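You operate a simulated robot arm through the tools that you are given. There is no shell and no other tool. Be economical: measure what you need, move in short steps, check, and stop when the job is done.

Carry out the task below with a simulated robot arm. There is one attempt and no reset: what you move stays moved.

TASK
Take the dial thermometer and put it on top of the yellow tub. Then fetch the rag and set it on top of the polishing block.
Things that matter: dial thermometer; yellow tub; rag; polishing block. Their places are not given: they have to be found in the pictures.

It is judged by the outcome, as a careful person would: the job done as asked, and still so three seconds after it is handed in. It fails if anything else is knocked over, pushed out of place, dropped, spilled or broken.

THE ROBOT
A 7-joint arm with a two-finger parallel gripper, fixed in place. Base frame: the origin is at the foot of the arm, x ahead of it, y to its left, z up; the work surface is at about z = 0. Lengths are in m, angles in rad, forces in N, time in s.
With the tool pointing down near the work surface it reaches from about 0.24 to 0.62 m from the base axis. Its first joint turns from -1.152 to 1.152 rad. Payload 2.6 kg.
Tool frame: the origin (TCP) lies between the finger pads and is the grasp point; the fingertips stand 0.03 m ahead of it; z points along the fingers, y is the line along which they close. The gripper opens to 0.094 m. The fingers are 0.028 m wide and 0.01 m thick; the gripper's body (0.05 by 0.096 m) begins 0.055 m behind the TCP.
Orientation is told as [roll, pitch, yaw] about the base's x, y, z axes, in that order, counted from this pose: with the fingers straight down and closing along the base's y, the tool's x points along the base's -x, its y along +y and its z along -z.

THE INTERFACE
- The arm moves only by the tool drive_tool. Its argument "increments" is a list of rows, each an object of numbers (a shift or turn left out is 0, a gripper value left out holds the last): "wx", "wy", "wz": the turn, a rotation vector about the tool's x, y, z in units of 180 degrees (1.0 is 180 degrees); "dx", "dy", "dz": the shift along the tool's x, y, z in units of 300 mm (1.0 is 300 mm); "grip": the opening, from 0 (shut) to 1 (fully open). In form: [{"wx": .., "wy": .., "wz": .., "dx": .., "dy": .., "dz": .., "grip": ..}, ...]. A call has 1 to 20 rows; each row is the pose to reach, as a shift and turn from the pose commanded when the call began, along the tool's axes at that moment. A call with a number of a shift or a turn outside -1 to 1 is refused whole. A row lasts 0.2 s, in which the tool goes at most 0.05 m and 0.15 rad; a call with a longer step from one row to the next is refused whole, and so is a gripper value outside its range. A pose out of reach is approached as far as the arm can. The call stops where the force on the tool passes 40 N (or 10 N more than at its start, if that is more) or the arm is blocked; 0.2 s more then pass. The fingers move at their own pace (about 0.072 m/s each) and stop on an object; they squeeze with about 23 N. The grip force told is the motor's: it shows also when the fingers shut on nothing. Time passes only in rows, and 0.2 s behind the last, so rows that repeat a pose let the fingers close. It gives the time, the measured TCP pose, the force on the tool (base axes), the opening and the grip force at its end, in the units of the frame above (readings bear some noise), and new pictures: "views" is both (left out), scene, wrist or none.
- Cameras (640 x 400 px; columns grow to the right, rows downward): "scene" is fixed at [0.036, 0.4346, 0.5632]; the picture's right is [-0.75, -0.66, 0.00], its down [-0.38, 0.43, -0.82] and it looks along [0.54, -0.62, -0.57] (base axes); focal length 361 px, centre (320, 200). "wrist" rides on the gripper at [-0.037, 0, -0.058] in the tool frame; the picture's right is [0.00, -1.00, 0.00], its down [0.97, 0.00, -0.24] and it looks along [0.24, 0.00, 0.97] (tool axes); focal length 218 px, centre (320, 200).
- probe_pixels(camera, pixels): for up to 12 pixels [column, row] of the newest picture of that camera ("zoom" is the newest enlarged one), the place [x, y, z] in the base frame of the surface seen there, good to about 0.002 m. No time passes.
- inspect(camera, box): a new picture of the part [left, top, right, bottom] of that camera's present view, enlarged. No time passes.
- hand_in(): hands the job in; it is judged then, once.

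Work in short steps. Measure before you move; look again where a grasp or a placing could have gone wrong, and mend it. You have 80 turns and 120 pictures in all, the two below and enlarged ones among them. Open the gripper and draw the arm clear of the work before you hand the job in, unless the task says otherwise; then end with one line.

The tools are called after "Emit:" by a JSON object that holds its "name" and its "arguments". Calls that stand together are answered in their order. drive_tool: Moves the arm, as the interface text tells. Its arguments: {"type":"object","properties":{"increments":{"type":"array"},"views":{"type":"string","enum":["both","scene","wrist","none"]}},"required":["increments"]} The other tools are called the same way: probe_pixels (camera, pixels) gives the place of the surface under pixels of a picture; inspect (camera, box) takes an enlarged picture of a part of a camera's view; hand_in () hands the job in.

At the start:

```text
clock: 0.0
position: [0.3297, -0.1621, 0.3108]
tool_rot: [-0.001, 0.0, -0.001]
contact_force: [0.2, 0.6, 0.2]
finger_gap: 0.0939
grip_force: 0.0
```

scene: 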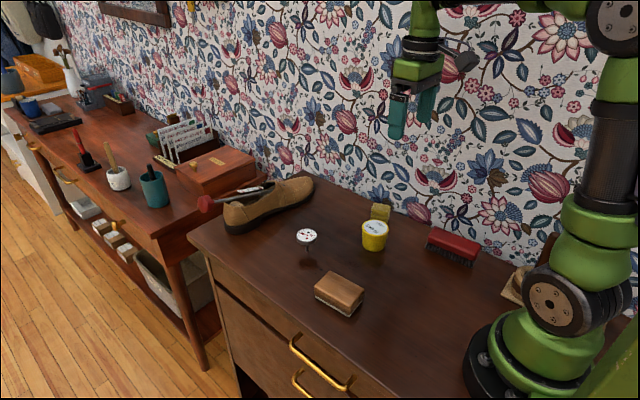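
wrist: 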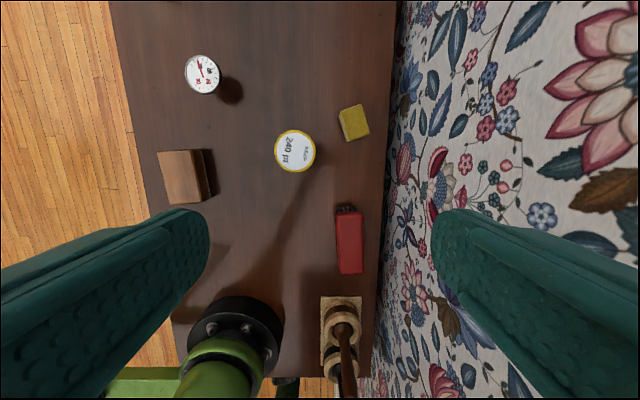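

The scene shows the thermometer dial at about (306,236) and the tub at (375,234). I'm not sure yet which objects are the rag and the polishing block, so I'll enlarge the views.

Emit:
{"name": "inspect", "arguments": {"camera": "scene", "box": [280, 190, 420, 330]}}

Emit:
{"name": "inspect", "arguments": {"camera": "scene", "box": [400, 200, 560, 320]}}

Emit:
{"name": "inspect", "arguments": {"camera": "wrist", "box": [140, 30, 400, 390]}}

Emit:
{"name": "probe_pixels", "arguments": {"camera": "wrist", "pixels": [[202, 74], [231, 90], [295, 151], [180, 177], [204, 172], [354, 124], [349, 240], [342, 310], [260, 230], [348, 209], [335, 370]]}}

```text
2.86 times, centred on (350, 260) of scene
```

zoom: 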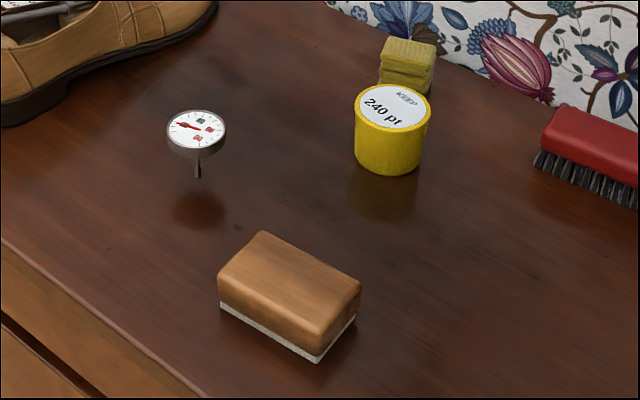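

```text
3.33 times, centred on (480, 260) of scene
```

zoom: 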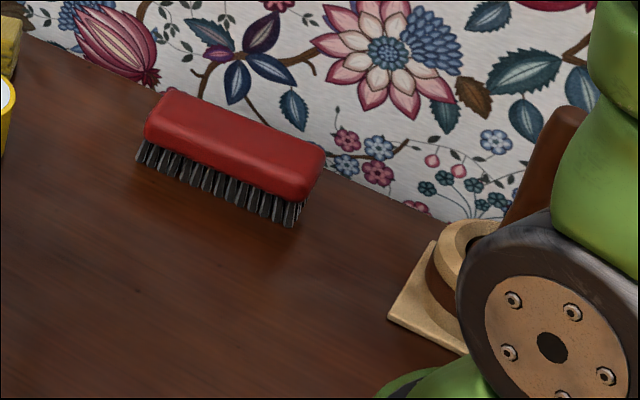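

```text
1.11 times, centred on (270, 210) of wrist
```

zoom: 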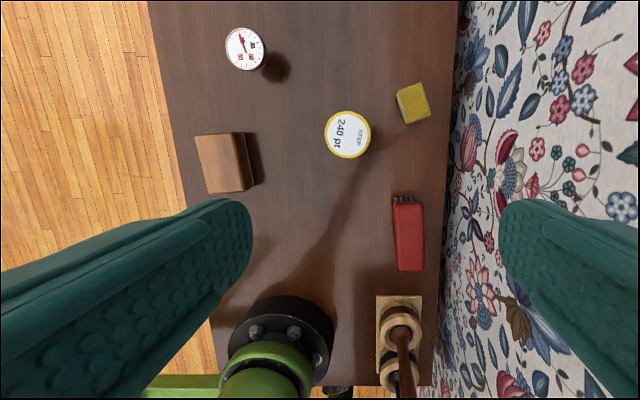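

```text
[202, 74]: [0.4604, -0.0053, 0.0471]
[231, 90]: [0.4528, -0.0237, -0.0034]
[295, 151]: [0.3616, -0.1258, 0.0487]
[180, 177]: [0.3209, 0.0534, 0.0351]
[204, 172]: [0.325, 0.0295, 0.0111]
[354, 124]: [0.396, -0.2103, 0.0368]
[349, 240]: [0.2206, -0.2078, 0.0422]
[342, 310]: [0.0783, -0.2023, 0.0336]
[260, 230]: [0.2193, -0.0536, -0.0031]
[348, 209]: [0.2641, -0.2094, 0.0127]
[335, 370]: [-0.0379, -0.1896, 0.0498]
```

The rag looks like the folded yellow cloth near (0.396,-0.21), and the polishing block like the wooden block with a felt base near (0.32,0.05). I'll take a closer look at the thermometer's stem and at the rag.

Emit:
{"name": "inspect", "arguments": {"camera": "scene", "box": [286, 216, 334, 276]}}

Emit:
{"name": "inspect", "arguments": {"camera": "scene", "box": [355, 195, 405, 260]}}

Emit:
{"name": "probe_pixels", "arguments": {"camera": "scene", "pixels": [[306, 229], [297, 236], [306, 236], [315, 236], [306, 243], [306, 247], [306, 251], [306, 253], [375, 227], [362, 228], [388, 228], [375, 219]]}}

```text
6.67 times, centred on (310, 246) of scene
```

zoom: 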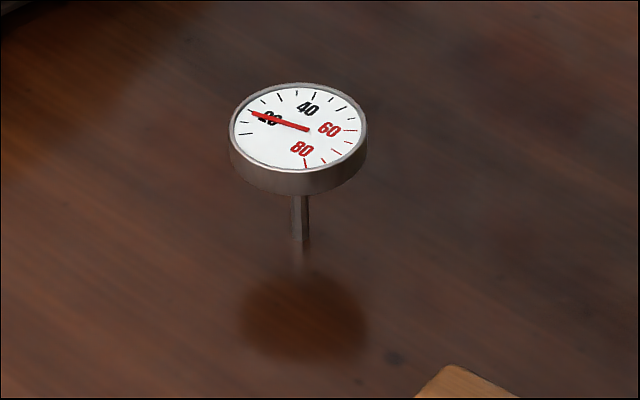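

```text
6.15 times, centred on (380, 228) of scene
```

zoom: 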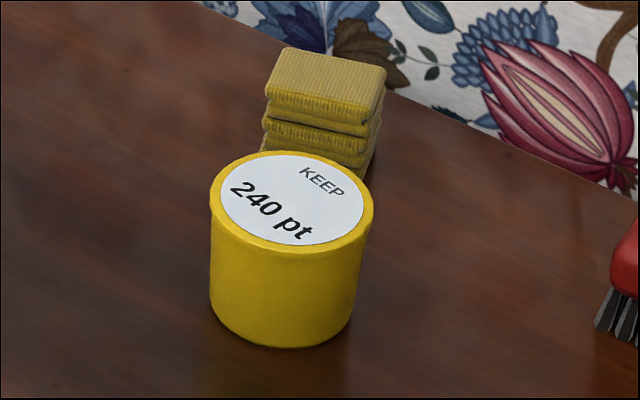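

```text
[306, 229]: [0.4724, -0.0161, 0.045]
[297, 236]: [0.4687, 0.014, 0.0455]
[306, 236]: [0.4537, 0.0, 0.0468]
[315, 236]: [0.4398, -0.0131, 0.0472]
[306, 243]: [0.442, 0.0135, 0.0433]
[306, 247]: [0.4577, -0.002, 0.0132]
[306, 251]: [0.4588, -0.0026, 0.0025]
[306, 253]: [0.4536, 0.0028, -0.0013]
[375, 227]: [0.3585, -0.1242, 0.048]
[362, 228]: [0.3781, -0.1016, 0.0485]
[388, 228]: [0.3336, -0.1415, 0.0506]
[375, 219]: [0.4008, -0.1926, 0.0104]
```

The thermometer stands upright on a thin stem at about (0.457,-0.002), with a dial about 42 mm wide at z 0.037–0.047. I'll move above it and refine the position with the wrist camera.

Emit:
{"name": "drive_tool", "arguments": {"increments": [{"dx": -0.07, "dy": 0.089, "dz": 0.08, "grip": 1}, {"dx": -0.141, "dy": 0.178, "dz": 0.16}, {"dx": -0.212, "dy": 0.267, "dz": 0.24}, {"dx": -0.283, "dy": 0.356, "dz": 0.32}, {"dx": -0.354, "dy": 0.445, "dz": 0.4}, {"dx": -0.424, "dy": 0.534, "dz": 0.48}, {"dx": -0.424, "dy": 0.534, "dz": 0.48}]}}

```text
clock: 1.6
position: [0.4603, -0.0007, 0.165]
tool_rot: [0.0, 0.001, -0.001]
contact_force: [0.4, 0.3, 0.0]
finger_gap: 0.094
grip_force: 0.0
```

scene: 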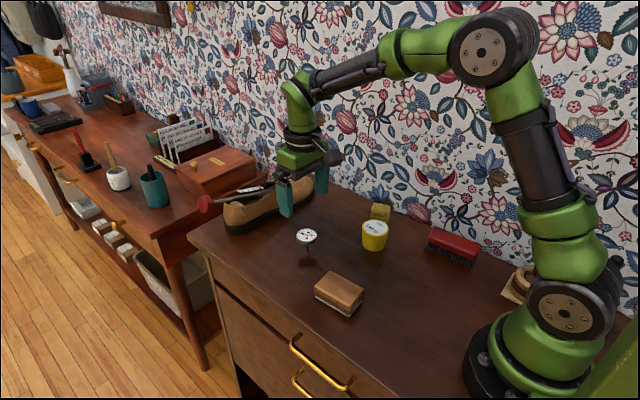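
wrist: 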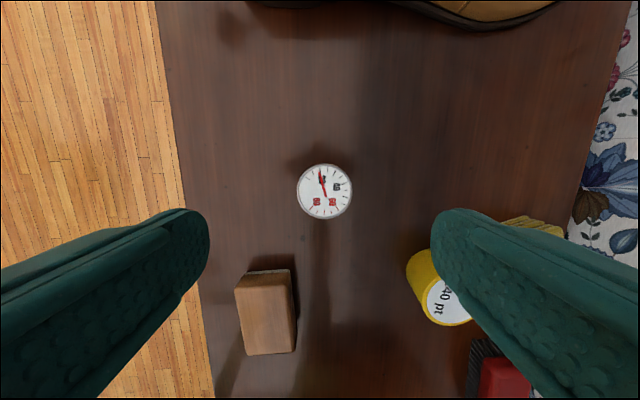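

The dial is at about (324,191). I'll probe its rim precisely.

Emit:
{"name": "probe_pixels", "arguments": {"camera": "wrist", "pixels": [[324, 191], [300, 191], [349, 191], [324, 167], [324, 216], [445, 302], [410, 268], [264, 320], [515, 228]]}}

Emit:
{"name": "inspect", "arguments": {"camera": "wrist", "box": [280, 140, 370, 230]}}

```text
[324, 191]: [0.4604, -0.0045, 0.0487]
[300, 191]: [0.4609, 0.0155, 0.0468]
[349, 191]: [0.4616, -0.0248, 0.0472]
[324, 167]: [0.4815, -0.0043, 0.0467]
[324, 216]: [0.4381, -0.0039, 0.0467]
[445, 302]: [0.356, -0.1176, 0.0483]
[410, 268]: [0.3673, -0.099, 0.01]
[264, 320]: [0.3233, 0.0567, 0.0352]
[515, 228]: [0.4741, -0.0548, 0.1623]
```

```text
4.44 times, centred on (325, 185) of wrist
```

zoom: 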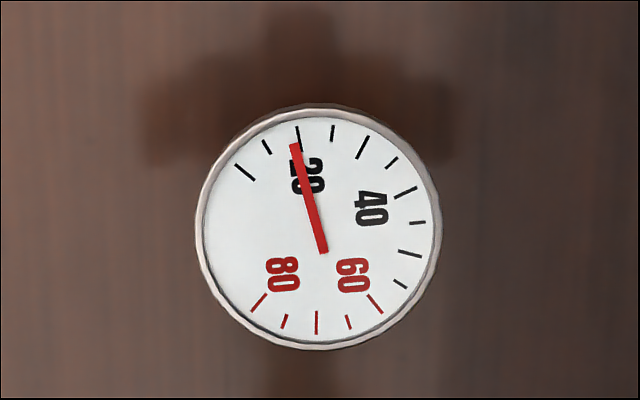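

The dial centre is (0.460,-0.0045). I'll correct y and descend to TCP z≈0.046 with the gripper open.

Emit:
{"name": "drive_tool", "arguments": {"increments": [{"dy": -0.0127, "dz": 0.1}, {"dy": -0.0127, "dz": 0.2}, {"dy": -0.0127, "dz": 0.3}, {"dy": -0.0127, "dz": 0.397}, {"dy": -0.0127, "dz": 0.397, "grip": 0.6}, {"dy": -0.0127, "dz": 0.397}]}}

```text
clock: 3.0
position: [0.4587, -0.0062, 0.0481]
tool_rot: [0.001, 0.001, 0.0]
contact_force: [-0.6, -0.1, -0.2]
finger_gap: 0.0565
grip_force: 0.3
```

scene: 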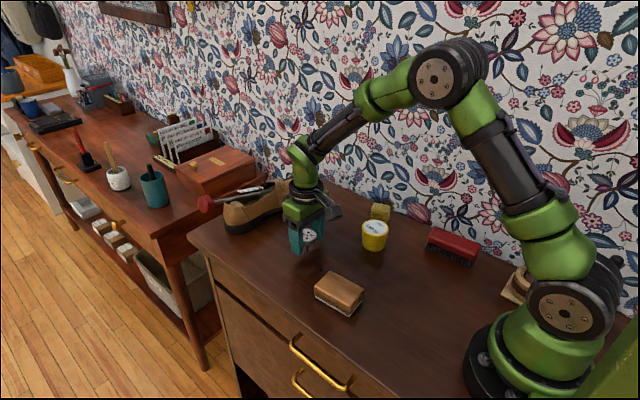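
wrist: 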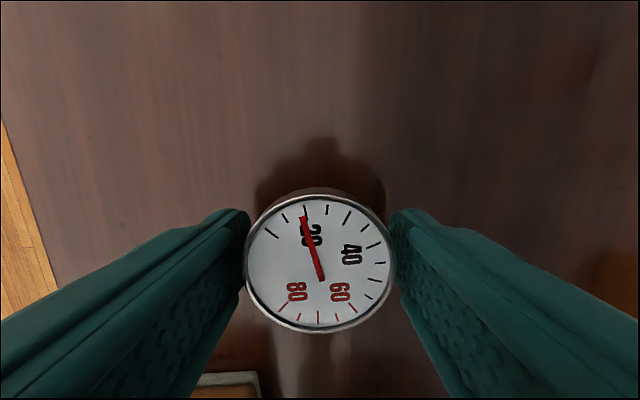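

The dial is centred between the fingers (rim 243–397), so I'll close.

Emit:
{"name": "drive_tool", "arguments": {"increments": [{"grip": 0.52}, {"grip": 0.48}, {"grip": 0.44}, {"grip": 0.4}, {"grip": 0.3}, {"grip": 0.2}, {"grip": 0.2}]}}

```text
clock: 4.6
position: [0.4589, -0.0047, 0.0471]
tool_rot: [0.0, 0.001, 0.001]
contact_force: [0.9, 0.0, 0.3]
finger_gap: 0.0449
grip_force: 22.9
```

scene: 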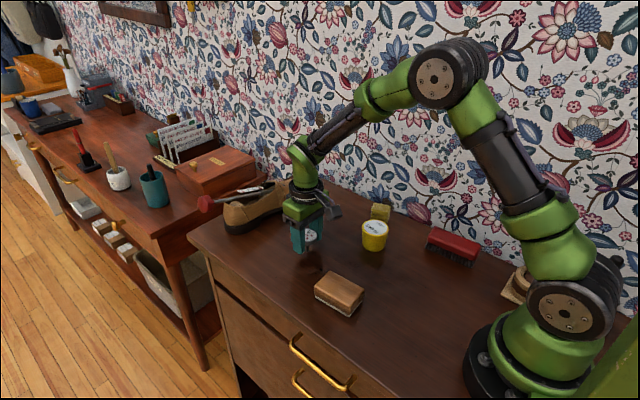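
wrist: 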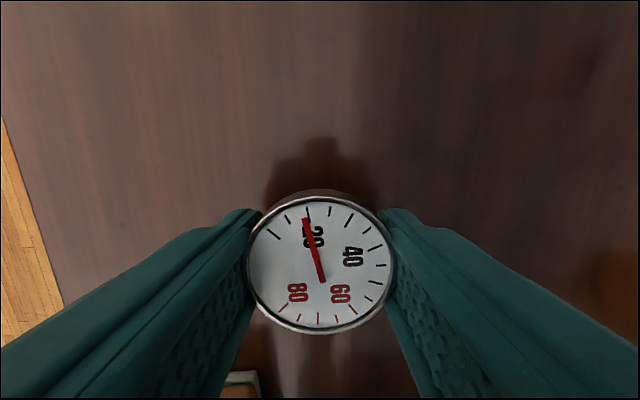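

It's held (gap 0.0449, grip force 22.9). I'll lift straight up and look at the stem.

Emit:
{"name": "drive_tool", "arguments": {"increments": [{"dz": -0.05}, {"dz": -0.1}, {"dz": -0.2}, {"dz": -0.3}, {"dz": -0.4}, {"dz": -0.4}]}}

Emit:
{"name": "inspect", "arguments": {"camera": "scene", "box": [270, 150, 350, 260]}}

```text
clock: 6.0
position: [0.4597, -0.0053, 0.1662]
tool_rot: [0.0, 0.001, 0.001]
contact_force: [0.0, -0.1, -1.2]
finger_gap: 0.0448
grip_force: 23.3
```

scene: 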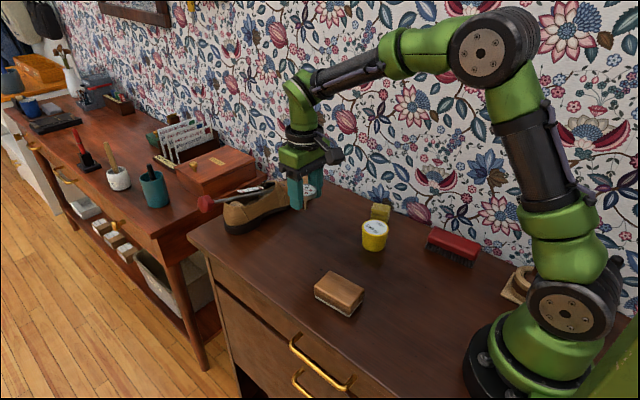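
wrist: 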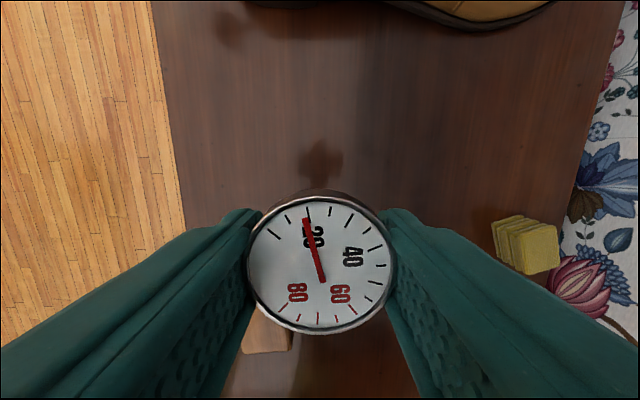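

```text
3.64 times, centred on (310, 205) of scene
```

zoom: 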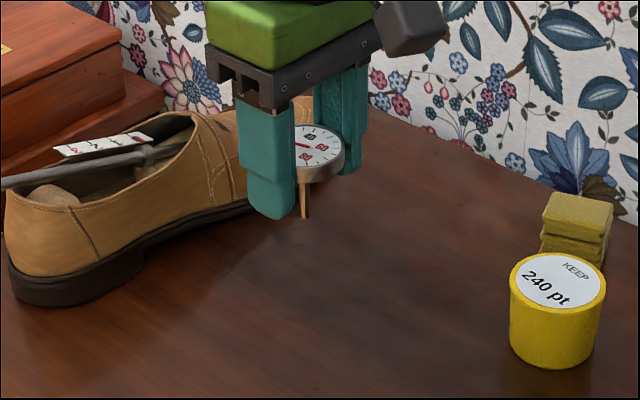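

It has a short, thin stem. Before trusting it to stand on the tub, I'll test the release at the original spot on the table.

Emit:
{"name": "drive_tool", "arguments": {"increments": [{"dz": 0.1}, {"dz": 0.2}, {"dz": 0.3}, {"dz": 0.36}, {"dz": 0.39}, {"dz": 0.398}, {"dz": 0.4}, {"dz": 0.4}], "views": "none"}}

Emit:
{"name": "drive_tool", "arguments": {"increments": [{"grip": 0.46}, {"grip": 0.48}, {"grip": 0.49}, {"grip": 0.5}, {"grip": 0.52}, {"grip": 0.55}, {"grip": 0.58}, {"grip": 0.58}], "views": "both"}}

```text
clock: 7.8
position: [0.4585, -0.0049, 0.0485]
tool_rot: [0.0, -0.003, 0.002]
contact_force: [-0.2, 1.0, 2.4]
finger_gap: 0.0445
grip_force: 23.2
```

```text
clock: 9.6
position: [0.4584, -0.0051, 0.0466]
tool_rot: [0.0, 0.0, 0.001]
contact_force: [-0.2, 0.3, -0.1]
finger_gap: 0.0545
grip_force: 0.0
```

scene: 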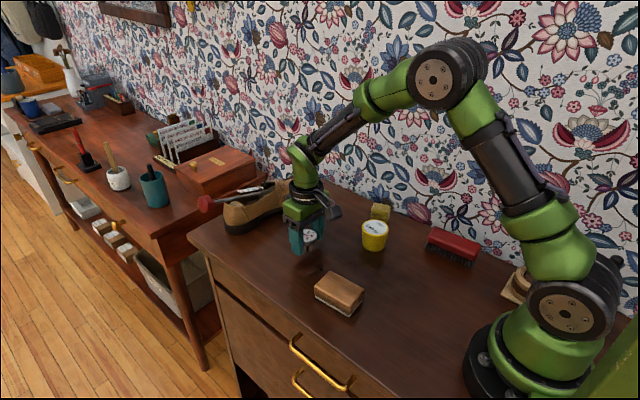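
wrist: 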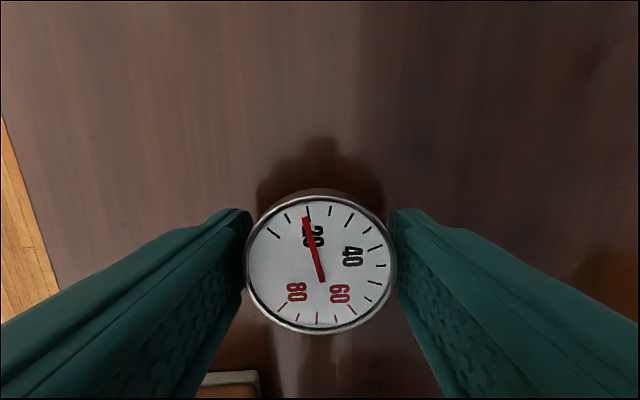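

The fingers are clear and it appears to be standing. I'll open a bit more, wait, and compare.

Emit:
{"name": "drive_tool", "arguments": {"increments": [{"grip": 0.75}, {"grip": 0.75}, {"grip": 0.75}, {"grip": 0.75}, {"grip": 0.75}, {"grip": 0.75}, {"grip": 0.75}, {"grip": 0.75}], "views": "wrist"}}

```text
clock: 11.4
position: [0.4567, -0.0053, 0.0487]
tool_rot: [-0.001, -0.001, 0.0]
contact_force: [-0.8, -0.1, -0.5]
finger_gap: 0.0704
grip_force: 0.1
```

wrist: 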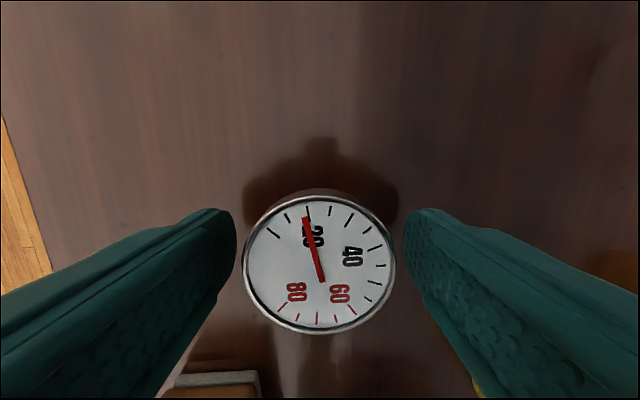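

It stands freely, so I'll regrasp and lift it.

Emit:
{"name": "drive_tool", "arguments": {"increments": [{"grip": 0.52}, {"grip": 0.5}, {"grip": 0.46}, {"grip": 0.42}, {"grip": 0.3}, {"grip": 0.2}, {"grip": 0.2}, {"dz": -0.03}, {"dz": -0.1}, {"dz": -0.2}, {"dz": -0.3}, {"dz": -0.3}], "views": "none"}}

Emit:
{"name": "probe_pixels", "arguments": {"camera": "scene", "pixels": [[375, 228], [364, 228], [386, 228], [375, 222], [375, 233], [369, 225], [381, 231], [370, 232], [380, 224]]}}

```text
clock: 14.0
position: [0.4578, -0.0058, 0.1385]
tool_rot: [0.0, 0.002, -0.002]
contact_force: [0.4, -0.5, -0.1]
finger_gap: 0.0445
grip_force: 22.5
```

```text
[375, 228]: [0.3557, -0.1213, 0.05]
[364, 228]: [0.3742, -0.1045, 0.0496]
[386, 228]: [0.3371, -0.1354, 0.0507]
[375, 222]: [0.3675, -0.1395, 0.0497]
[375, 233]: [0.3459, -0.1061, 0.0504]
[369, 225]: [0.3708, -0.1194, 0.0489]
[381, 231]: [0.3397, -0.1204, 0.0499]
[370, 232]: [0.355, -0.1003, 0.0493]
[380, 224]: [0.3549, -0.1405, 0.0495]
```

The tub's lid is flat at z≈0.0497, centred on (0.356,-0.1215). I'll carry the thermometer over it, staying high.

Emit:
{"name": "drive_tool", "arguments": {"increments": [{"dx": 0.04, "dy": -0.045}, {"dx": 0.115, "dy": -0.13}, {"dx": 0.19, "dy": -0.215}, {"dx": 0.265, "dy": -0.3}, {"dx": 0.32, "dy": -0.36}, {"dx": 0.345, "dy": -0.388}, {"dx": 0.345, "dy": -0.388}, {"dx": 0.345, "dy": -0.388, "dz": 0.08}, {"dx": 0.345, "dy": -0.388, "dz": 0.11}, {"dx": 0.345, "dy": -0.388, "dz": 0.11}]}}

Emit:
{"name": "inspect", "arguments": {"camera": "scene", "box": [340, 180, 410, 260]}}

```text
clock: 16.2
position: [0.3547, -0.1207, 0.1043]
tool_rot: [0.0, -0.001, -0.001]
contact_force: [-1.0, -0.2, -0.3]
finger_gap: 0.0446
grip_force: 22.7
```

scene: 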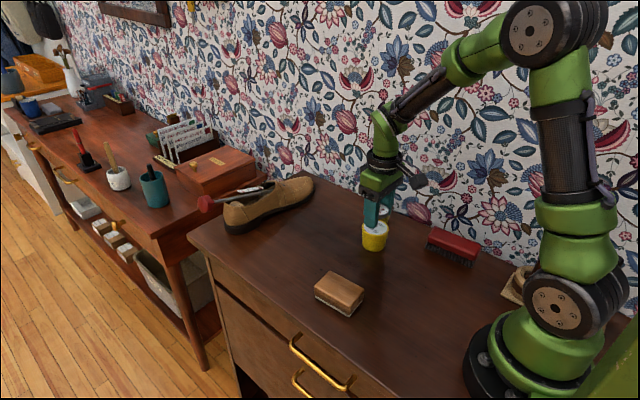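
wrist: 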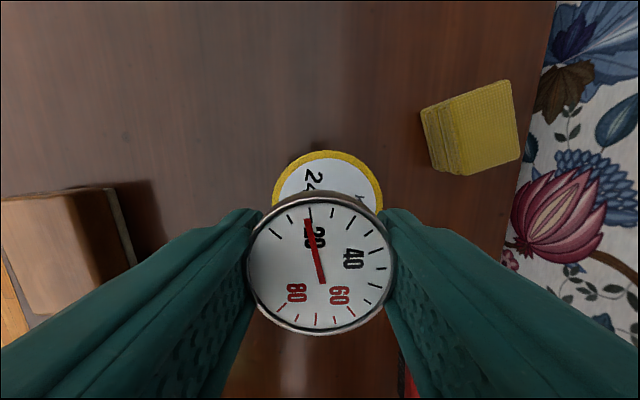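

```text
5.00 times, centred on (375, 220) of scene
```

zoom: 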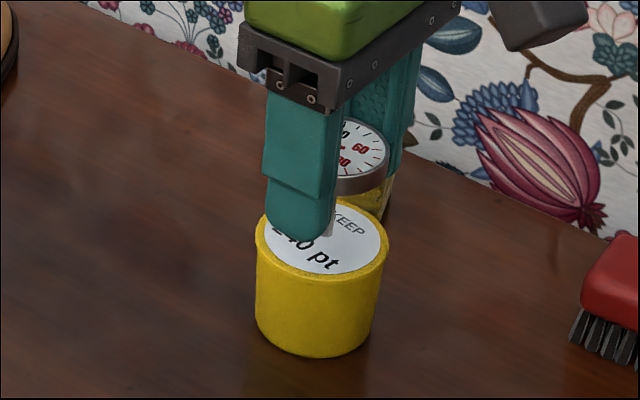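

The lid spans columns 272–382 in the wrist view, so it sits slightly toward -y of the dial. I'll probe to check.

Emit:
{"name": "probe_pixels", "arguments": {"camera": "wrist", "pixels": [[274, 200], [327, 153], [381, 200], [320, 175], [280, 180], [372, 180]]}}

```text
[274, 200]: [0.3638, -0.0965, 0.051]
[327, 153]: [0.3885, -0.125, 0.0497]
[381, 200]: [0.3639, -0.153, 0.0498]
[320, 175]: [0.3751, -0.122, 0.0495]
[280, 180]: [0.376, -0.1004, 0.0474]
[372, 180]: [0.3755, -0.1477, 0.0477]
```

The lid centre is about (0.359,-0.1245). I'll make that small correction and creep down to contact.

Emit:
{"name": "drive_tool", "arguments": {"increments": [{"dx": -0.01, "dy": -0.012}, {"dx": -0.01, "dy": -0.012, "dz": 0.01}, {"dx": -0.01, "dy": -0.012, "dz": 0.017}, {"dx": -0.01, "dy": -0.012, "dz": 0.02}, {"dx": -0.01, "dy": -0.012, "dz": 0.02}], "views": "none"}}

Emit:
{"name": "inspect", "arguments": {"camera": "scene", "box": [340, 190, 400, 260]}}

```text
clock: 17.4
position: [0.3577, -0.1251, 0.0985]
tool_rot: [0.0, 0.0, 0.0]
contact_force: [-0.7, -0.5, -0.2]
finger_gap: 0.0443
grip_force: 23.1
```

```text
5.71 times, centred on (370, 225) of scene
```

zoom: 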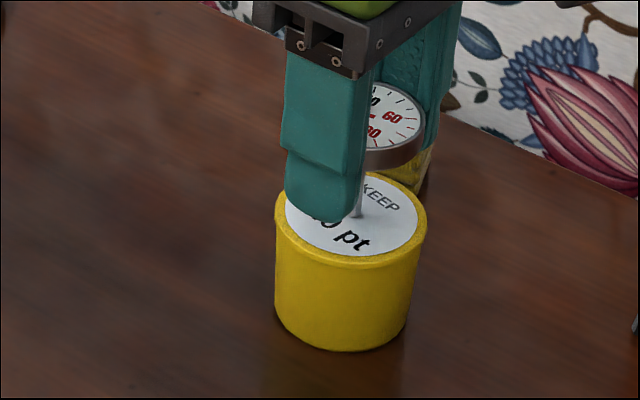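

No contact yet. I'll creep down in about 0.7 mm steps while watching the vertical force.

Emit:
{"name": "drive_tool", "arguments": {"increments": [{"dz": 0.0025}, {"dz": 0.0025}], "views": "none"}}

Emit:
{"name": "drive_tool", "arguments": {"increments": [{"dz": 0.0025}, {"dz": 0.0025}], "views": "none"}}

```text
clock: 18.0
position: [0.3583, -0.1256, 0.0976]
tool_rot: [0.0, 0.0, -0.001]
contact_force: [0.4, 0.2, -1.0]
finger_gap: 0.0443
grip_force: 23.1
```

```text
clock: 18.6
position: [0.3565, -0.125, 0.0964]
tool_rot: [0.001, -0.001, -0.002]
contact_force: [-0.9, -1.3, 3.6]
finger_gap: 0.0442
grip_force: 22.5
```

Contact: the vertical force is now 3.6 N. I'll release slowly.

Emit:
{"name": "drive_tool", "arguments": {"increments": [{"grip": 0.46}, {"grip": 0.48}, {"grip": 0.49}, {"grip": 0.5}, {"grip": 0.52}, {"grip": 0.55}, {"grip": 0.58}, {"grip": 0.65}, {"grip": 0.75}, {"grip": 0.8}, {"grip": 0.8}]}}

Emit:
{"name": "inspect", "arguments": {"camera": "scene", "box": [340, 190, 400, 260]}}

```text
clock: 21.0
position: [0.3569, -0.1249, 0.0971]
tool_rot: [-0.001, -0.001, 0.001]
contact_force: [-0.1, 0.1, 0.7]
finger_gap: 0.0753
grip_force: 0.1
```

scene: 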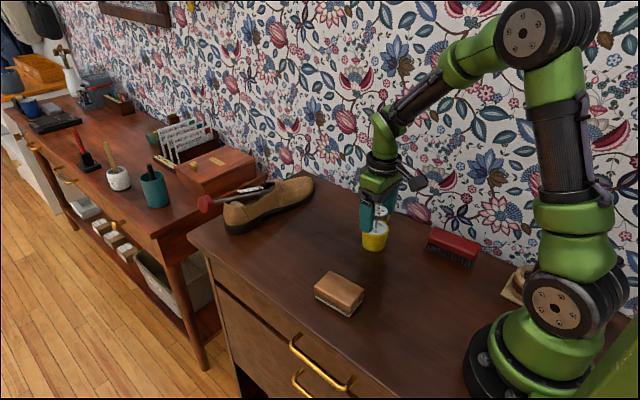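
wrist: 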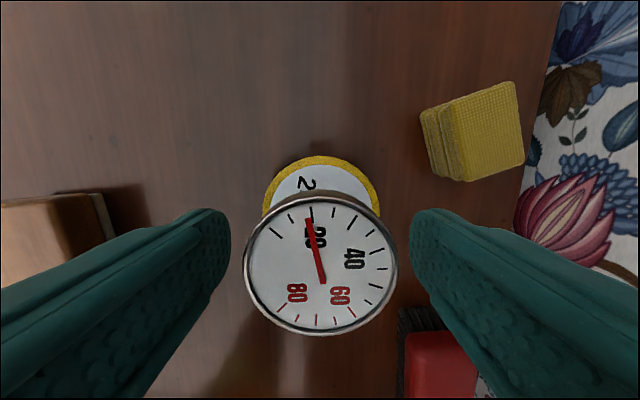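

```text
5.71 times, centred on (370, 225) of scene
```

zoom: 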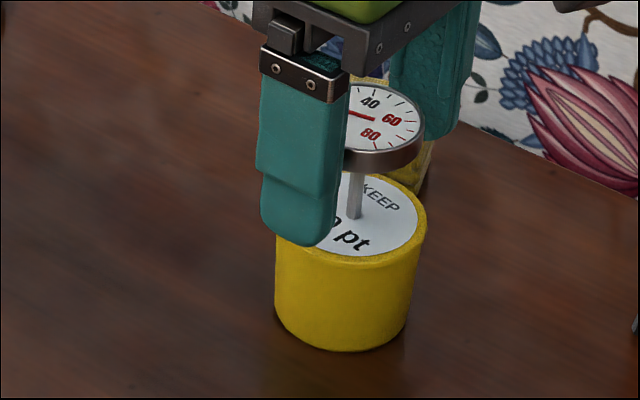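

It stands on the tub. I'll retreat straight up, then measure the rag and the wall.

Emit:
{"name": "drive_tool", "arguments": {"increments": [{"dz": -0.03}, {"dz": -0.1}, {"dz": -0.25}, {"dz": -0.4}, {"dz": -0.5}, {"dz": -0.5}]}}

Emit:
{"name": "inspect", "arguments": {"camera": "wrist", "box": [240, 80, 480, 260]}}

```text
clock: 22.4
position: [0.3588, -0.123, 0.247]
tool_rot: [0.001, 0.0, 0.0]
contact_force: [-0.7, 0.0, -0.6]
finger_gap: 0.0752
grip_force: 0.0
```

scene: 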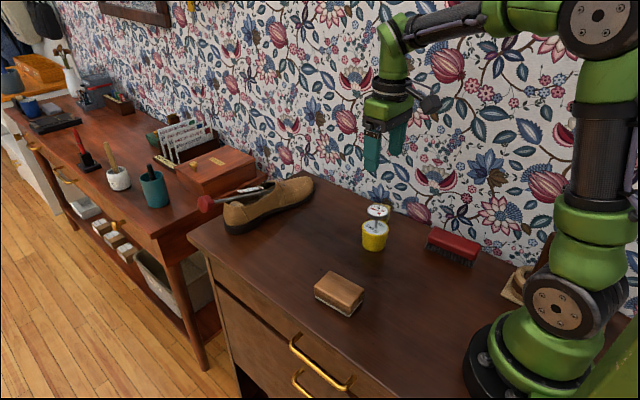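
wrist: 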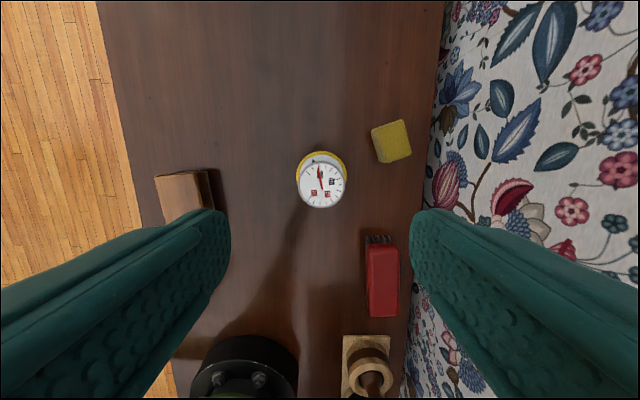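

```text
2.22 times, centred on (360, 170) of wrist
```

zoom: 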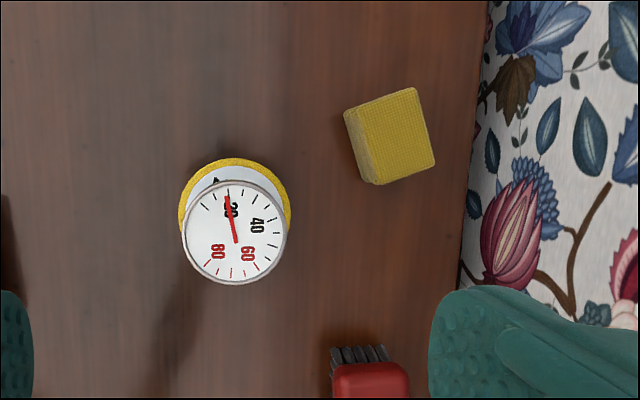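

I'll probe the rag's corners, the wall and the dial in the zoom.

Emit:
{"name": "probe_pixels", "arguments": {"camera": "zoom", "pixels": [[362, 111], [414, 92], [432, 160], [383, 180], [398, 136], [346, 112], [364, 181], [460, 200], [500, 200], [235, 232], [357, 150], [360, 365]]}}

Emit:
{"name": "probe_pixels", "arguments": {"camera": "wrist", "pixels": [[158, 180], [205, 174], [186, 192], [212, 190], [378, 245], [380, 300]]}}

```text
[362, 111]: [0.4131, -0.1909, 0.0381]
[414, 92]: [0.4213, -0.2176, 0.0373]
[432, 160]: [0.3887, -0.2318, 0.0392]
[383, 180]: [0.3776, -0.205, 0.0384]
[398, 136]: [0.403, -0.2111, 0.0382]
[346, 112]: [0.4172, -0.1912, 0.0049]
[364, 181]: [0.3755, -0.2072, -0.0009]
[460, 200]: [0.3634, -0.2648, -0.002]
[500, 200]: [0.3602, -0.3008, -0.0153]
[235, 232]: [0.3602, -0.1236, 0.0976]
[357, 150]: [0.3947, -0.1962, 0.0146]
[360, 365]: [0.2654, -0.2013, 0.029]
```

```text
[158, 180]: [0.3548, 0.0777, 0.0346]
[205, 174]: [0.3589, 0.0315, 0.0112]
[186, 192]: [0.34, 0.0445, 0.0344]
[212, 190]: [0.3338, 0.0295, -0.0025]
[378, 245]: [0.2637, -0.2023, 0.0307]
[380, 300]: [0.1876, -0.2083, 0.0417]
```

The rag is about 42×32 mm and 38 mm tall, centred on (0.400,-0.211) and yawed about +22°. I'll move above it with the matching yaw, closing along its short side.

Emit:
{"name": "drive_tool", "arguments": {"increments": [{"dx": -0.035, "dy": -0.072, "wz": -0.03, "grip": 0.65}, {"dx": -0.07, "dy": -0.145, "wz": -0.06}, {"dx": -0.105, "dy": -0.217, "wz": -0.09}, {"dx": -0.14, "dy": -0.289, "wz": -0.122}, {"dx": -0.14, "dy": -0.289, "wz": -0.122, "dz": 0.15}, {"dx": -0.14, "dy": -0.289, "wz": -0.122, "dz": 0.25}, {"dx": -0.14, "dy": -0.289, "wz": -0.122, "dz": 0.25}]}}

```text
clock: 24.0
position: [0.399, -0.2109, 0.1734]
tool_rot: [0.0, 0.0, 0.385]
contact_force: [-0.1, -0.1, 0.2]
finger_gap: 0.061
grip_force: 0.1
```

scene: 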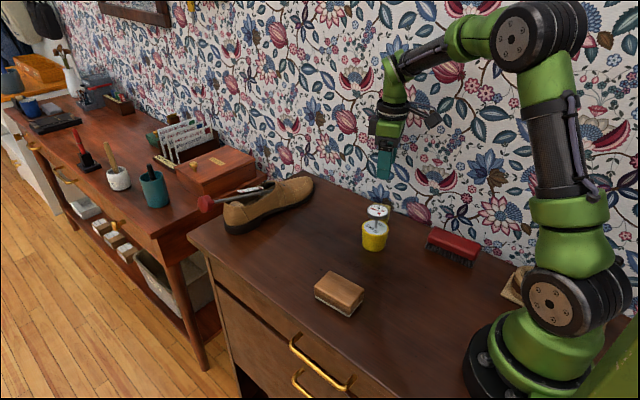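
wrist: 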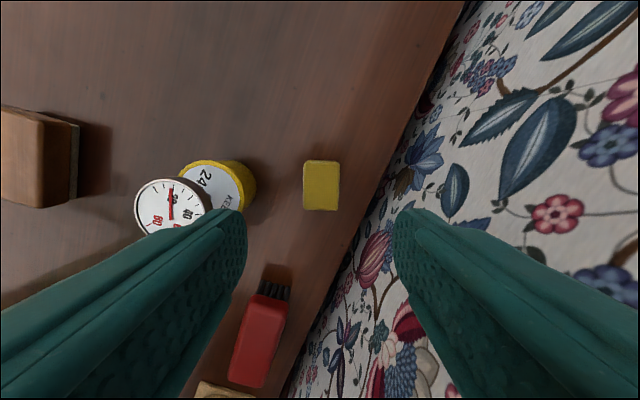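

The rag is aligned, at columns 303–340 and rows 160–210. I'll check the wall clearance and the rag's centre.

Emit:
{"name": "probe_pixels", "arguments": {"camera": "wrist", "pixels": [[304, 185], [321, 162], [339, 185], [321, 207], [321, 185], [370, 190], [385, 190], [410, 190], [450, 150], [400, 150], [170, 205], [252, 185]]}}

```text
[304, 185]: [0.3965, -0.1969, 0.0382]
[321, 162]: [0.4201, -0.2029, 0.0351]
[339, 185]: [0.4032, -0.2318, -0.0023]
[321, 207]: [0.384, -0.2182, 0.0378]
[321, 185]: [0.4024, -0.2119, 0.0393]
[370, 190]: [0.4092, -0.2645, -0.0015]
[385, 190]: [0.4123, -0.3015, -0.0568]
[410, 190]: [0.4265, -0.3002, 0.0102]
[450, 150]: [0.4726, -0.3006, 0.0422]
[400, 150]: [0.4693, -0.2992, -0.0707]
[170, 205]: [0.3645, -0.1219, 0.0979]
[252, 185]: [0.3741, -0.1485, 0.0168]
```

The wall is at y=-0.30, so there is room. I'll descend to TCP z≈0.038, which puts the tips at about 0.008.

Emit:
{"name": "drive_tool", "arguments": {"increments": [{"dx": -0.007, "dz": 0.1}, {"dx": -0.007, "dz": 0.22}, {"dx": -0.007, "dz": 0.34}, {"dx": -0.007, "dz": 0.41}, {"dx": -0.007, "dz": 0.445}, {"dx": -0.007, "dz": 0.445}]}}

```text
clock: 25.4
position: [0.4005, -0.2126, 0.0384]
tool_rot: [0.0, -0.001, 0.383]
contact_force: [0.3, -0.4, 0.0]
finger_gap: 0.0614
grip_force: 0.1
```

scene: 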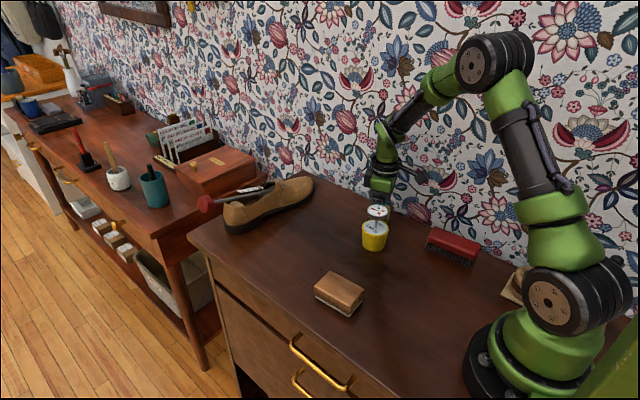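
wrist: 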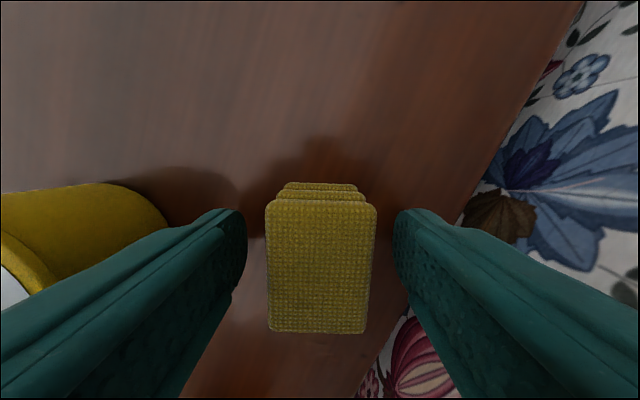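

The rag sits centred between the fingers. I'll close, then lift straight up.

Emit:
{"name": "drive_tool", "arguments": {"increments": [{"grip": 0.45}, {"grip": 0.38}, {"grip": 0.32}, {"grip": 0.25}, {"grip": 0.15}, {"grip": 0.1}, {"grip": 0.1}, {"grip": 0.1}], "views": "none"}}

Emit:
{"name": "drive_tool", "arguments": {"increments": [{"dz": -0.05}, {"dz": -0.15}, {"dz": -0.28}, {"dz": -0.4}, {"dz": -0.5}, {"dz": -0.5}]}}

```text
clock: 27.2
position: [0.401, -0.2112, 0.0391]
tool_rot: [-0.001, 0.0, 0.384]
contact_force: [0.2, -0.1, 0.1]
finger_gap: 0.0374
grip_force: 23.1
```

```text
clock: 28.6
position: [0.4033, -0.2095, 0.1886]
tool_rot: [0.001, 0.001, 0.384]
contact_force: [1.5, 0.0, -0.9]
finger_gap: 0.0377
grip_force: 22.9
```

scene: 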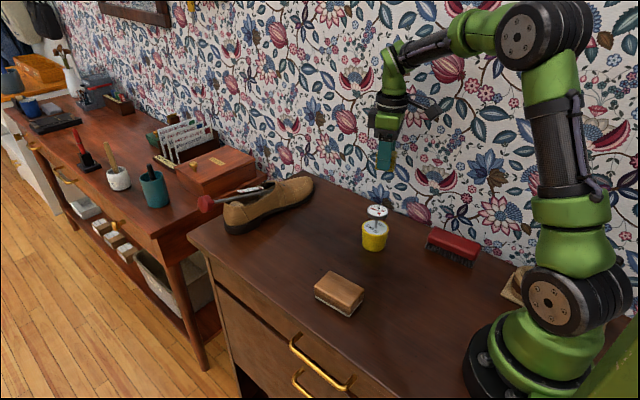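
wrist: 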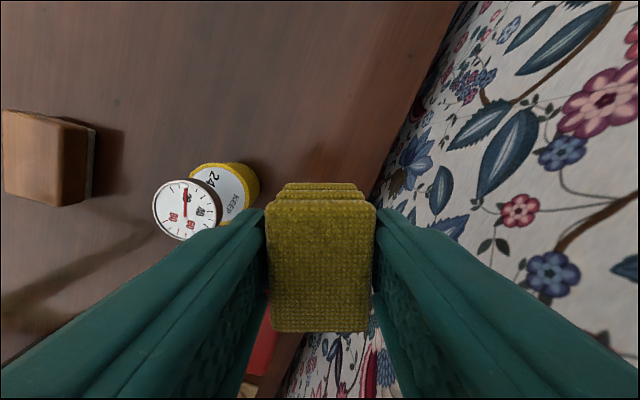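

The rag is held. Now I'll measure the polishing block in the scene view.

Emit:
{"name": "inspect", "arguments": {"camera": "scene", "box": [304, 262, 374, 322]}}

```text
6.67 times, centred on (339, 292) of scene
```

zoom: 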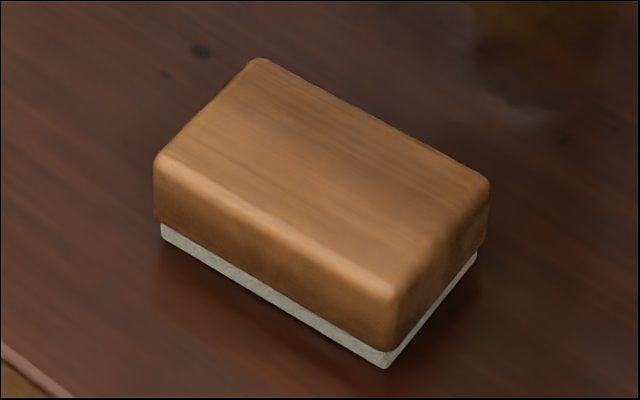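

Emit:
{"name": "probe_pixels", "arguments": {"camera": "zoom", "pixels": [[262, 66], [167, 155], [385, 288], [480, 185], [320, 175], [270, 140], [370, 210], [300, 230], [345, 125]]}}

```text
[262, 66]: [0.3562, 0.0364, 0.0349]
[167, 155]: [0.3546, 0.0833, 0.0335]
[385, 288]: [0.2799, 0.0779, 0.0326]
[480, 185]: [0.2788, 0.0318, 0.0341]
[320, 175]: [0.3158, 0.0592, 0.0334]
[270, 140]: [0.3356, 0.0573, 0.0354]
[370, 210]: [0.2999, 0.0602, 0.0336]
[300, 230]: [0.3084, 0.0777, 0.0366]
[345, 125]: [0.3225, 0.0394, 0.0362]
```

The block's top is at z≈0.0347, centred on (0.317,0.057), 76×46 mm, yawed about 3°. I'll carry the rag over high, turning it to match.

Emit:
{"name": "drive_tool", "arguments": {"increments": [{"dx": -0.006, "dy": 0.07, "dz": -0.04, "wz": 0.0}, {"dx": -0.015, "dy": 0.19, "dz": -0.05, "wz": 0.015}, {"dx": -0.025, "dy": 0.32, "dz": -0.05, "wz": 0.03}, {"dx": -0.036, "dy": 0.46, "dz": -0.05, "wz": 0.05}, {"dx": -0.047, "dy": 0.6, "dz": -0.05, "wz": 0.07}, {"dx": -0.058, "dy": 0.73, "dz": -0.05, "wz": 0.09}, {"dx": -0.067, "dy": 0.85, "dz": -0.05, "wz": 0.106}, {"dx": -0.074, "dy": 0.934, "dz": -0.05, "wz": 0.106}, {"dx": -0.074, "dy": 0.934, "dz": 0.1, "wz": 0.106}, {"dx": -0.074, "dy": 0.934, "dz": 0.22, "wz": 0.106}, {"dx": -0.074, "dy": 0.934, "dz": 0.22, "wz": 0.106}]}}

Emit:
{"name": "inspect", "arguments": {"camera": "scene", "box": [290, 200, 410, 330]}}

```text
clock: 31.0
position: [0.3169, 0.0557, 0.1227]
tool_rot: [-0.001, 0.002, 0.05]
contact_force: [-0.5, -0.6, 0.6]
finger_gap: 0.0375
grip_force: 23.1
```

scene: 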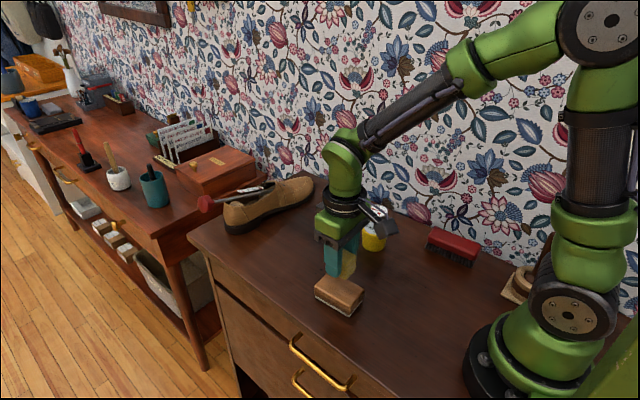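
wrist: 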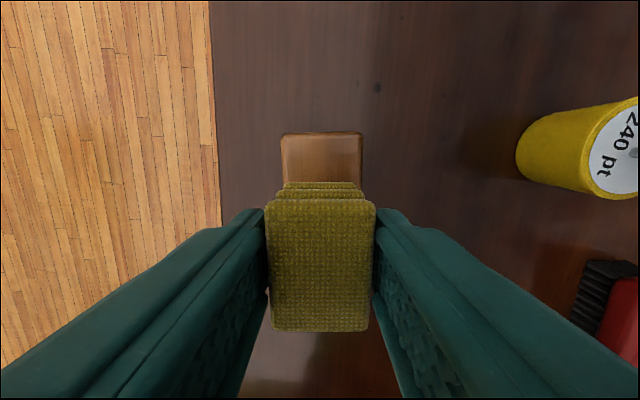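

```text
3.08 times, centred on (350, 265) of scene
```

zoom: 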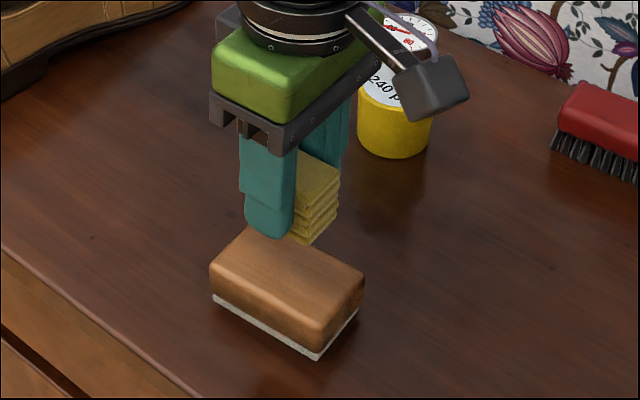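

It's aligned over the block. The rag's bottom is about 39 mm below the TCP, so contact should come near TCP z≈0.0735. I'll descend to just above that and then creep.

Emit:
{"name": "drive_tool", "arguments": {"increments": [{"dz": 0.08}, {"dz": 0.13}, {"dz": 0.15}, {"dz": 0.15}], "views": "none"}}

Emit:
{"name": "drive_tool", "arguments": {"increments": [{"dz": 0.003}, {"dz": 0.005}, {"dz": 0.005}], "views": "none"}}

Emit:
{"name": "inspect", "arguments": {"camera": "scene", "box": [300, 230, 380, 320]}}

```text
clock: 32.0
position: [0.3168, 0.0572, 0.0786]
tool_rot: [0.001, 0.0, 0.051]
contact_force: [0.3, 0.0, -0.1]
finger_gap: 0.0376
grip_force: 23.4
```

```text
clock: 32.8
position: [0.3172, 0.0561, 0.0773]
tool_rot: [0.0, 0.0, 0.05]
contact_force: [-0.4, -0.3, -0.2]
finger_gap: 0.0373
grip_force: 23.5
```

```text
4.44 times, centred on (340, 275) of scene
```

zoom: 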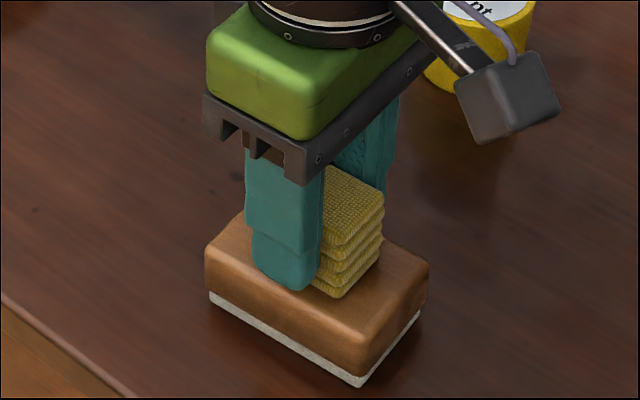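

Emit:
{"name": "drive_tool", "arguments": {"increments": [{"dz": 0.003}, {"dz": 0.005}, {"dz": 0.005}], "views": "none"}}

Emit:
{"name": "drive_tool", "arguments": {"increments": [{"dz": 0.002}, {"dz": 0.003}, {"dz": 0.003}], "views": "none"}}

```text
clock: 33.6
position: [0.3163, 0.058, 0.075]
tool_rot: [0.0, 0.0, 0.051]
contact_force: [0.0, -0.2, 0.0]
finger_gap: 0.0374
grip_force: 23.9
```

```text
clock: 34.4
position: [0.3178, 0.0571, 0.0736]
tool_rot: [0.0, -0.002, 0.052]
contact_force: [-3.3, -0.5, 9.3]
finger_gap: 0.0374
grip_force: 23.0
```

Contact at z≈0.0736. I'll release, open gradually, and rise.

Emit:
{"name": "drive_tool", "arguments": {"increments": [{"grip": 0.38, "dz": -0.001}, {"grip": 0.4, "dz": -0.001}, {"grip": 0.43, "dz": -0.001}, {"grip": 0.48, "dz": -0.001}, {"grip": 0.6, "dz": -0.001}, {"grip": 0.7, "dz": -0.001}, {"grip": 0.7, "dz": -0.001}, {"dz": -0.08}, {"dz": -0.2}, {"dz": -0.35}, {"dz": -0.5}, {"dz": -0.5}]}}

Emit:
{"name": "inspect", "arguments": {"camera": "scene", "box": [300, 190, 420, 320]}}

```text
clock: 37.0
position: [0.3177, 0.058, 0.2249]
tool_rot: [0.0, 0.003, 0.05]
contact_force: [-0.2, 0.0, -0.4]
finger_gap: 0.0659
grip_force: 0.1
```

scene: 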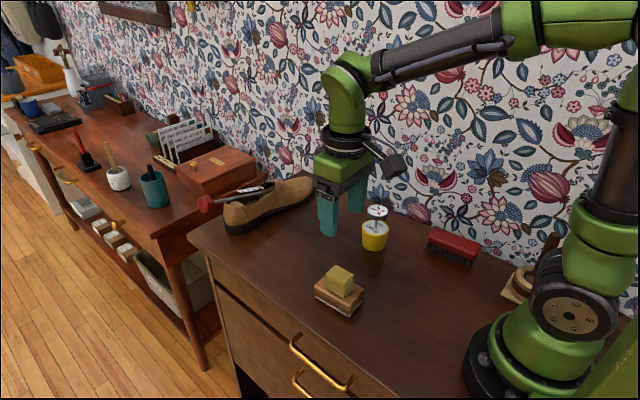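
wrist: 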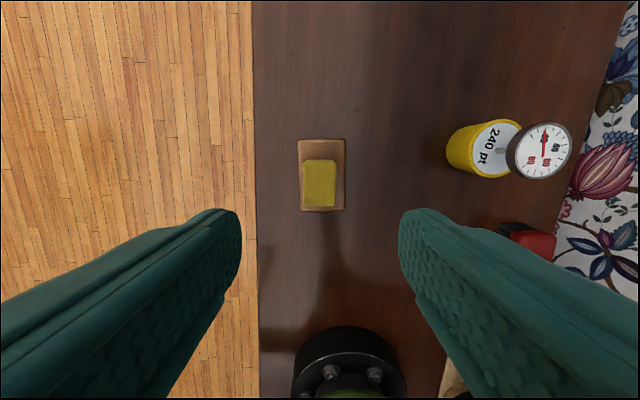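

```text
3.08 times, centred on (360, 255) of scene
```

zoom: 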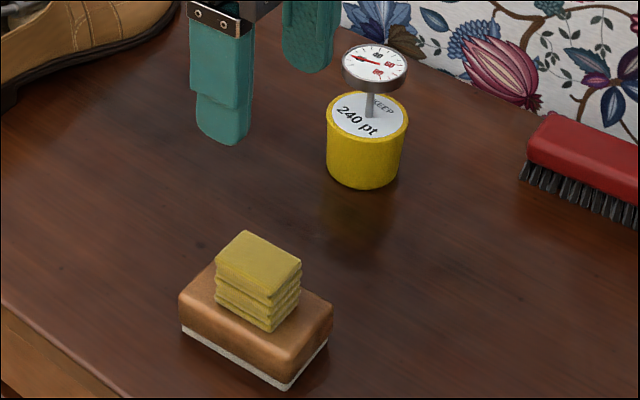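

Both items are in place and standing still, and the gripper is open and clear, so I'm handing in.

Emit:
{"name": "hand_in", "arguments": {}}

```text
The job is handed in.
```

The thermometer is standing upright on its stem on top of the yellow tub, and the folded rag is on top of the polishing block. In the last pictures before I handed in, both were holding steady and nothing else looked disturbed.
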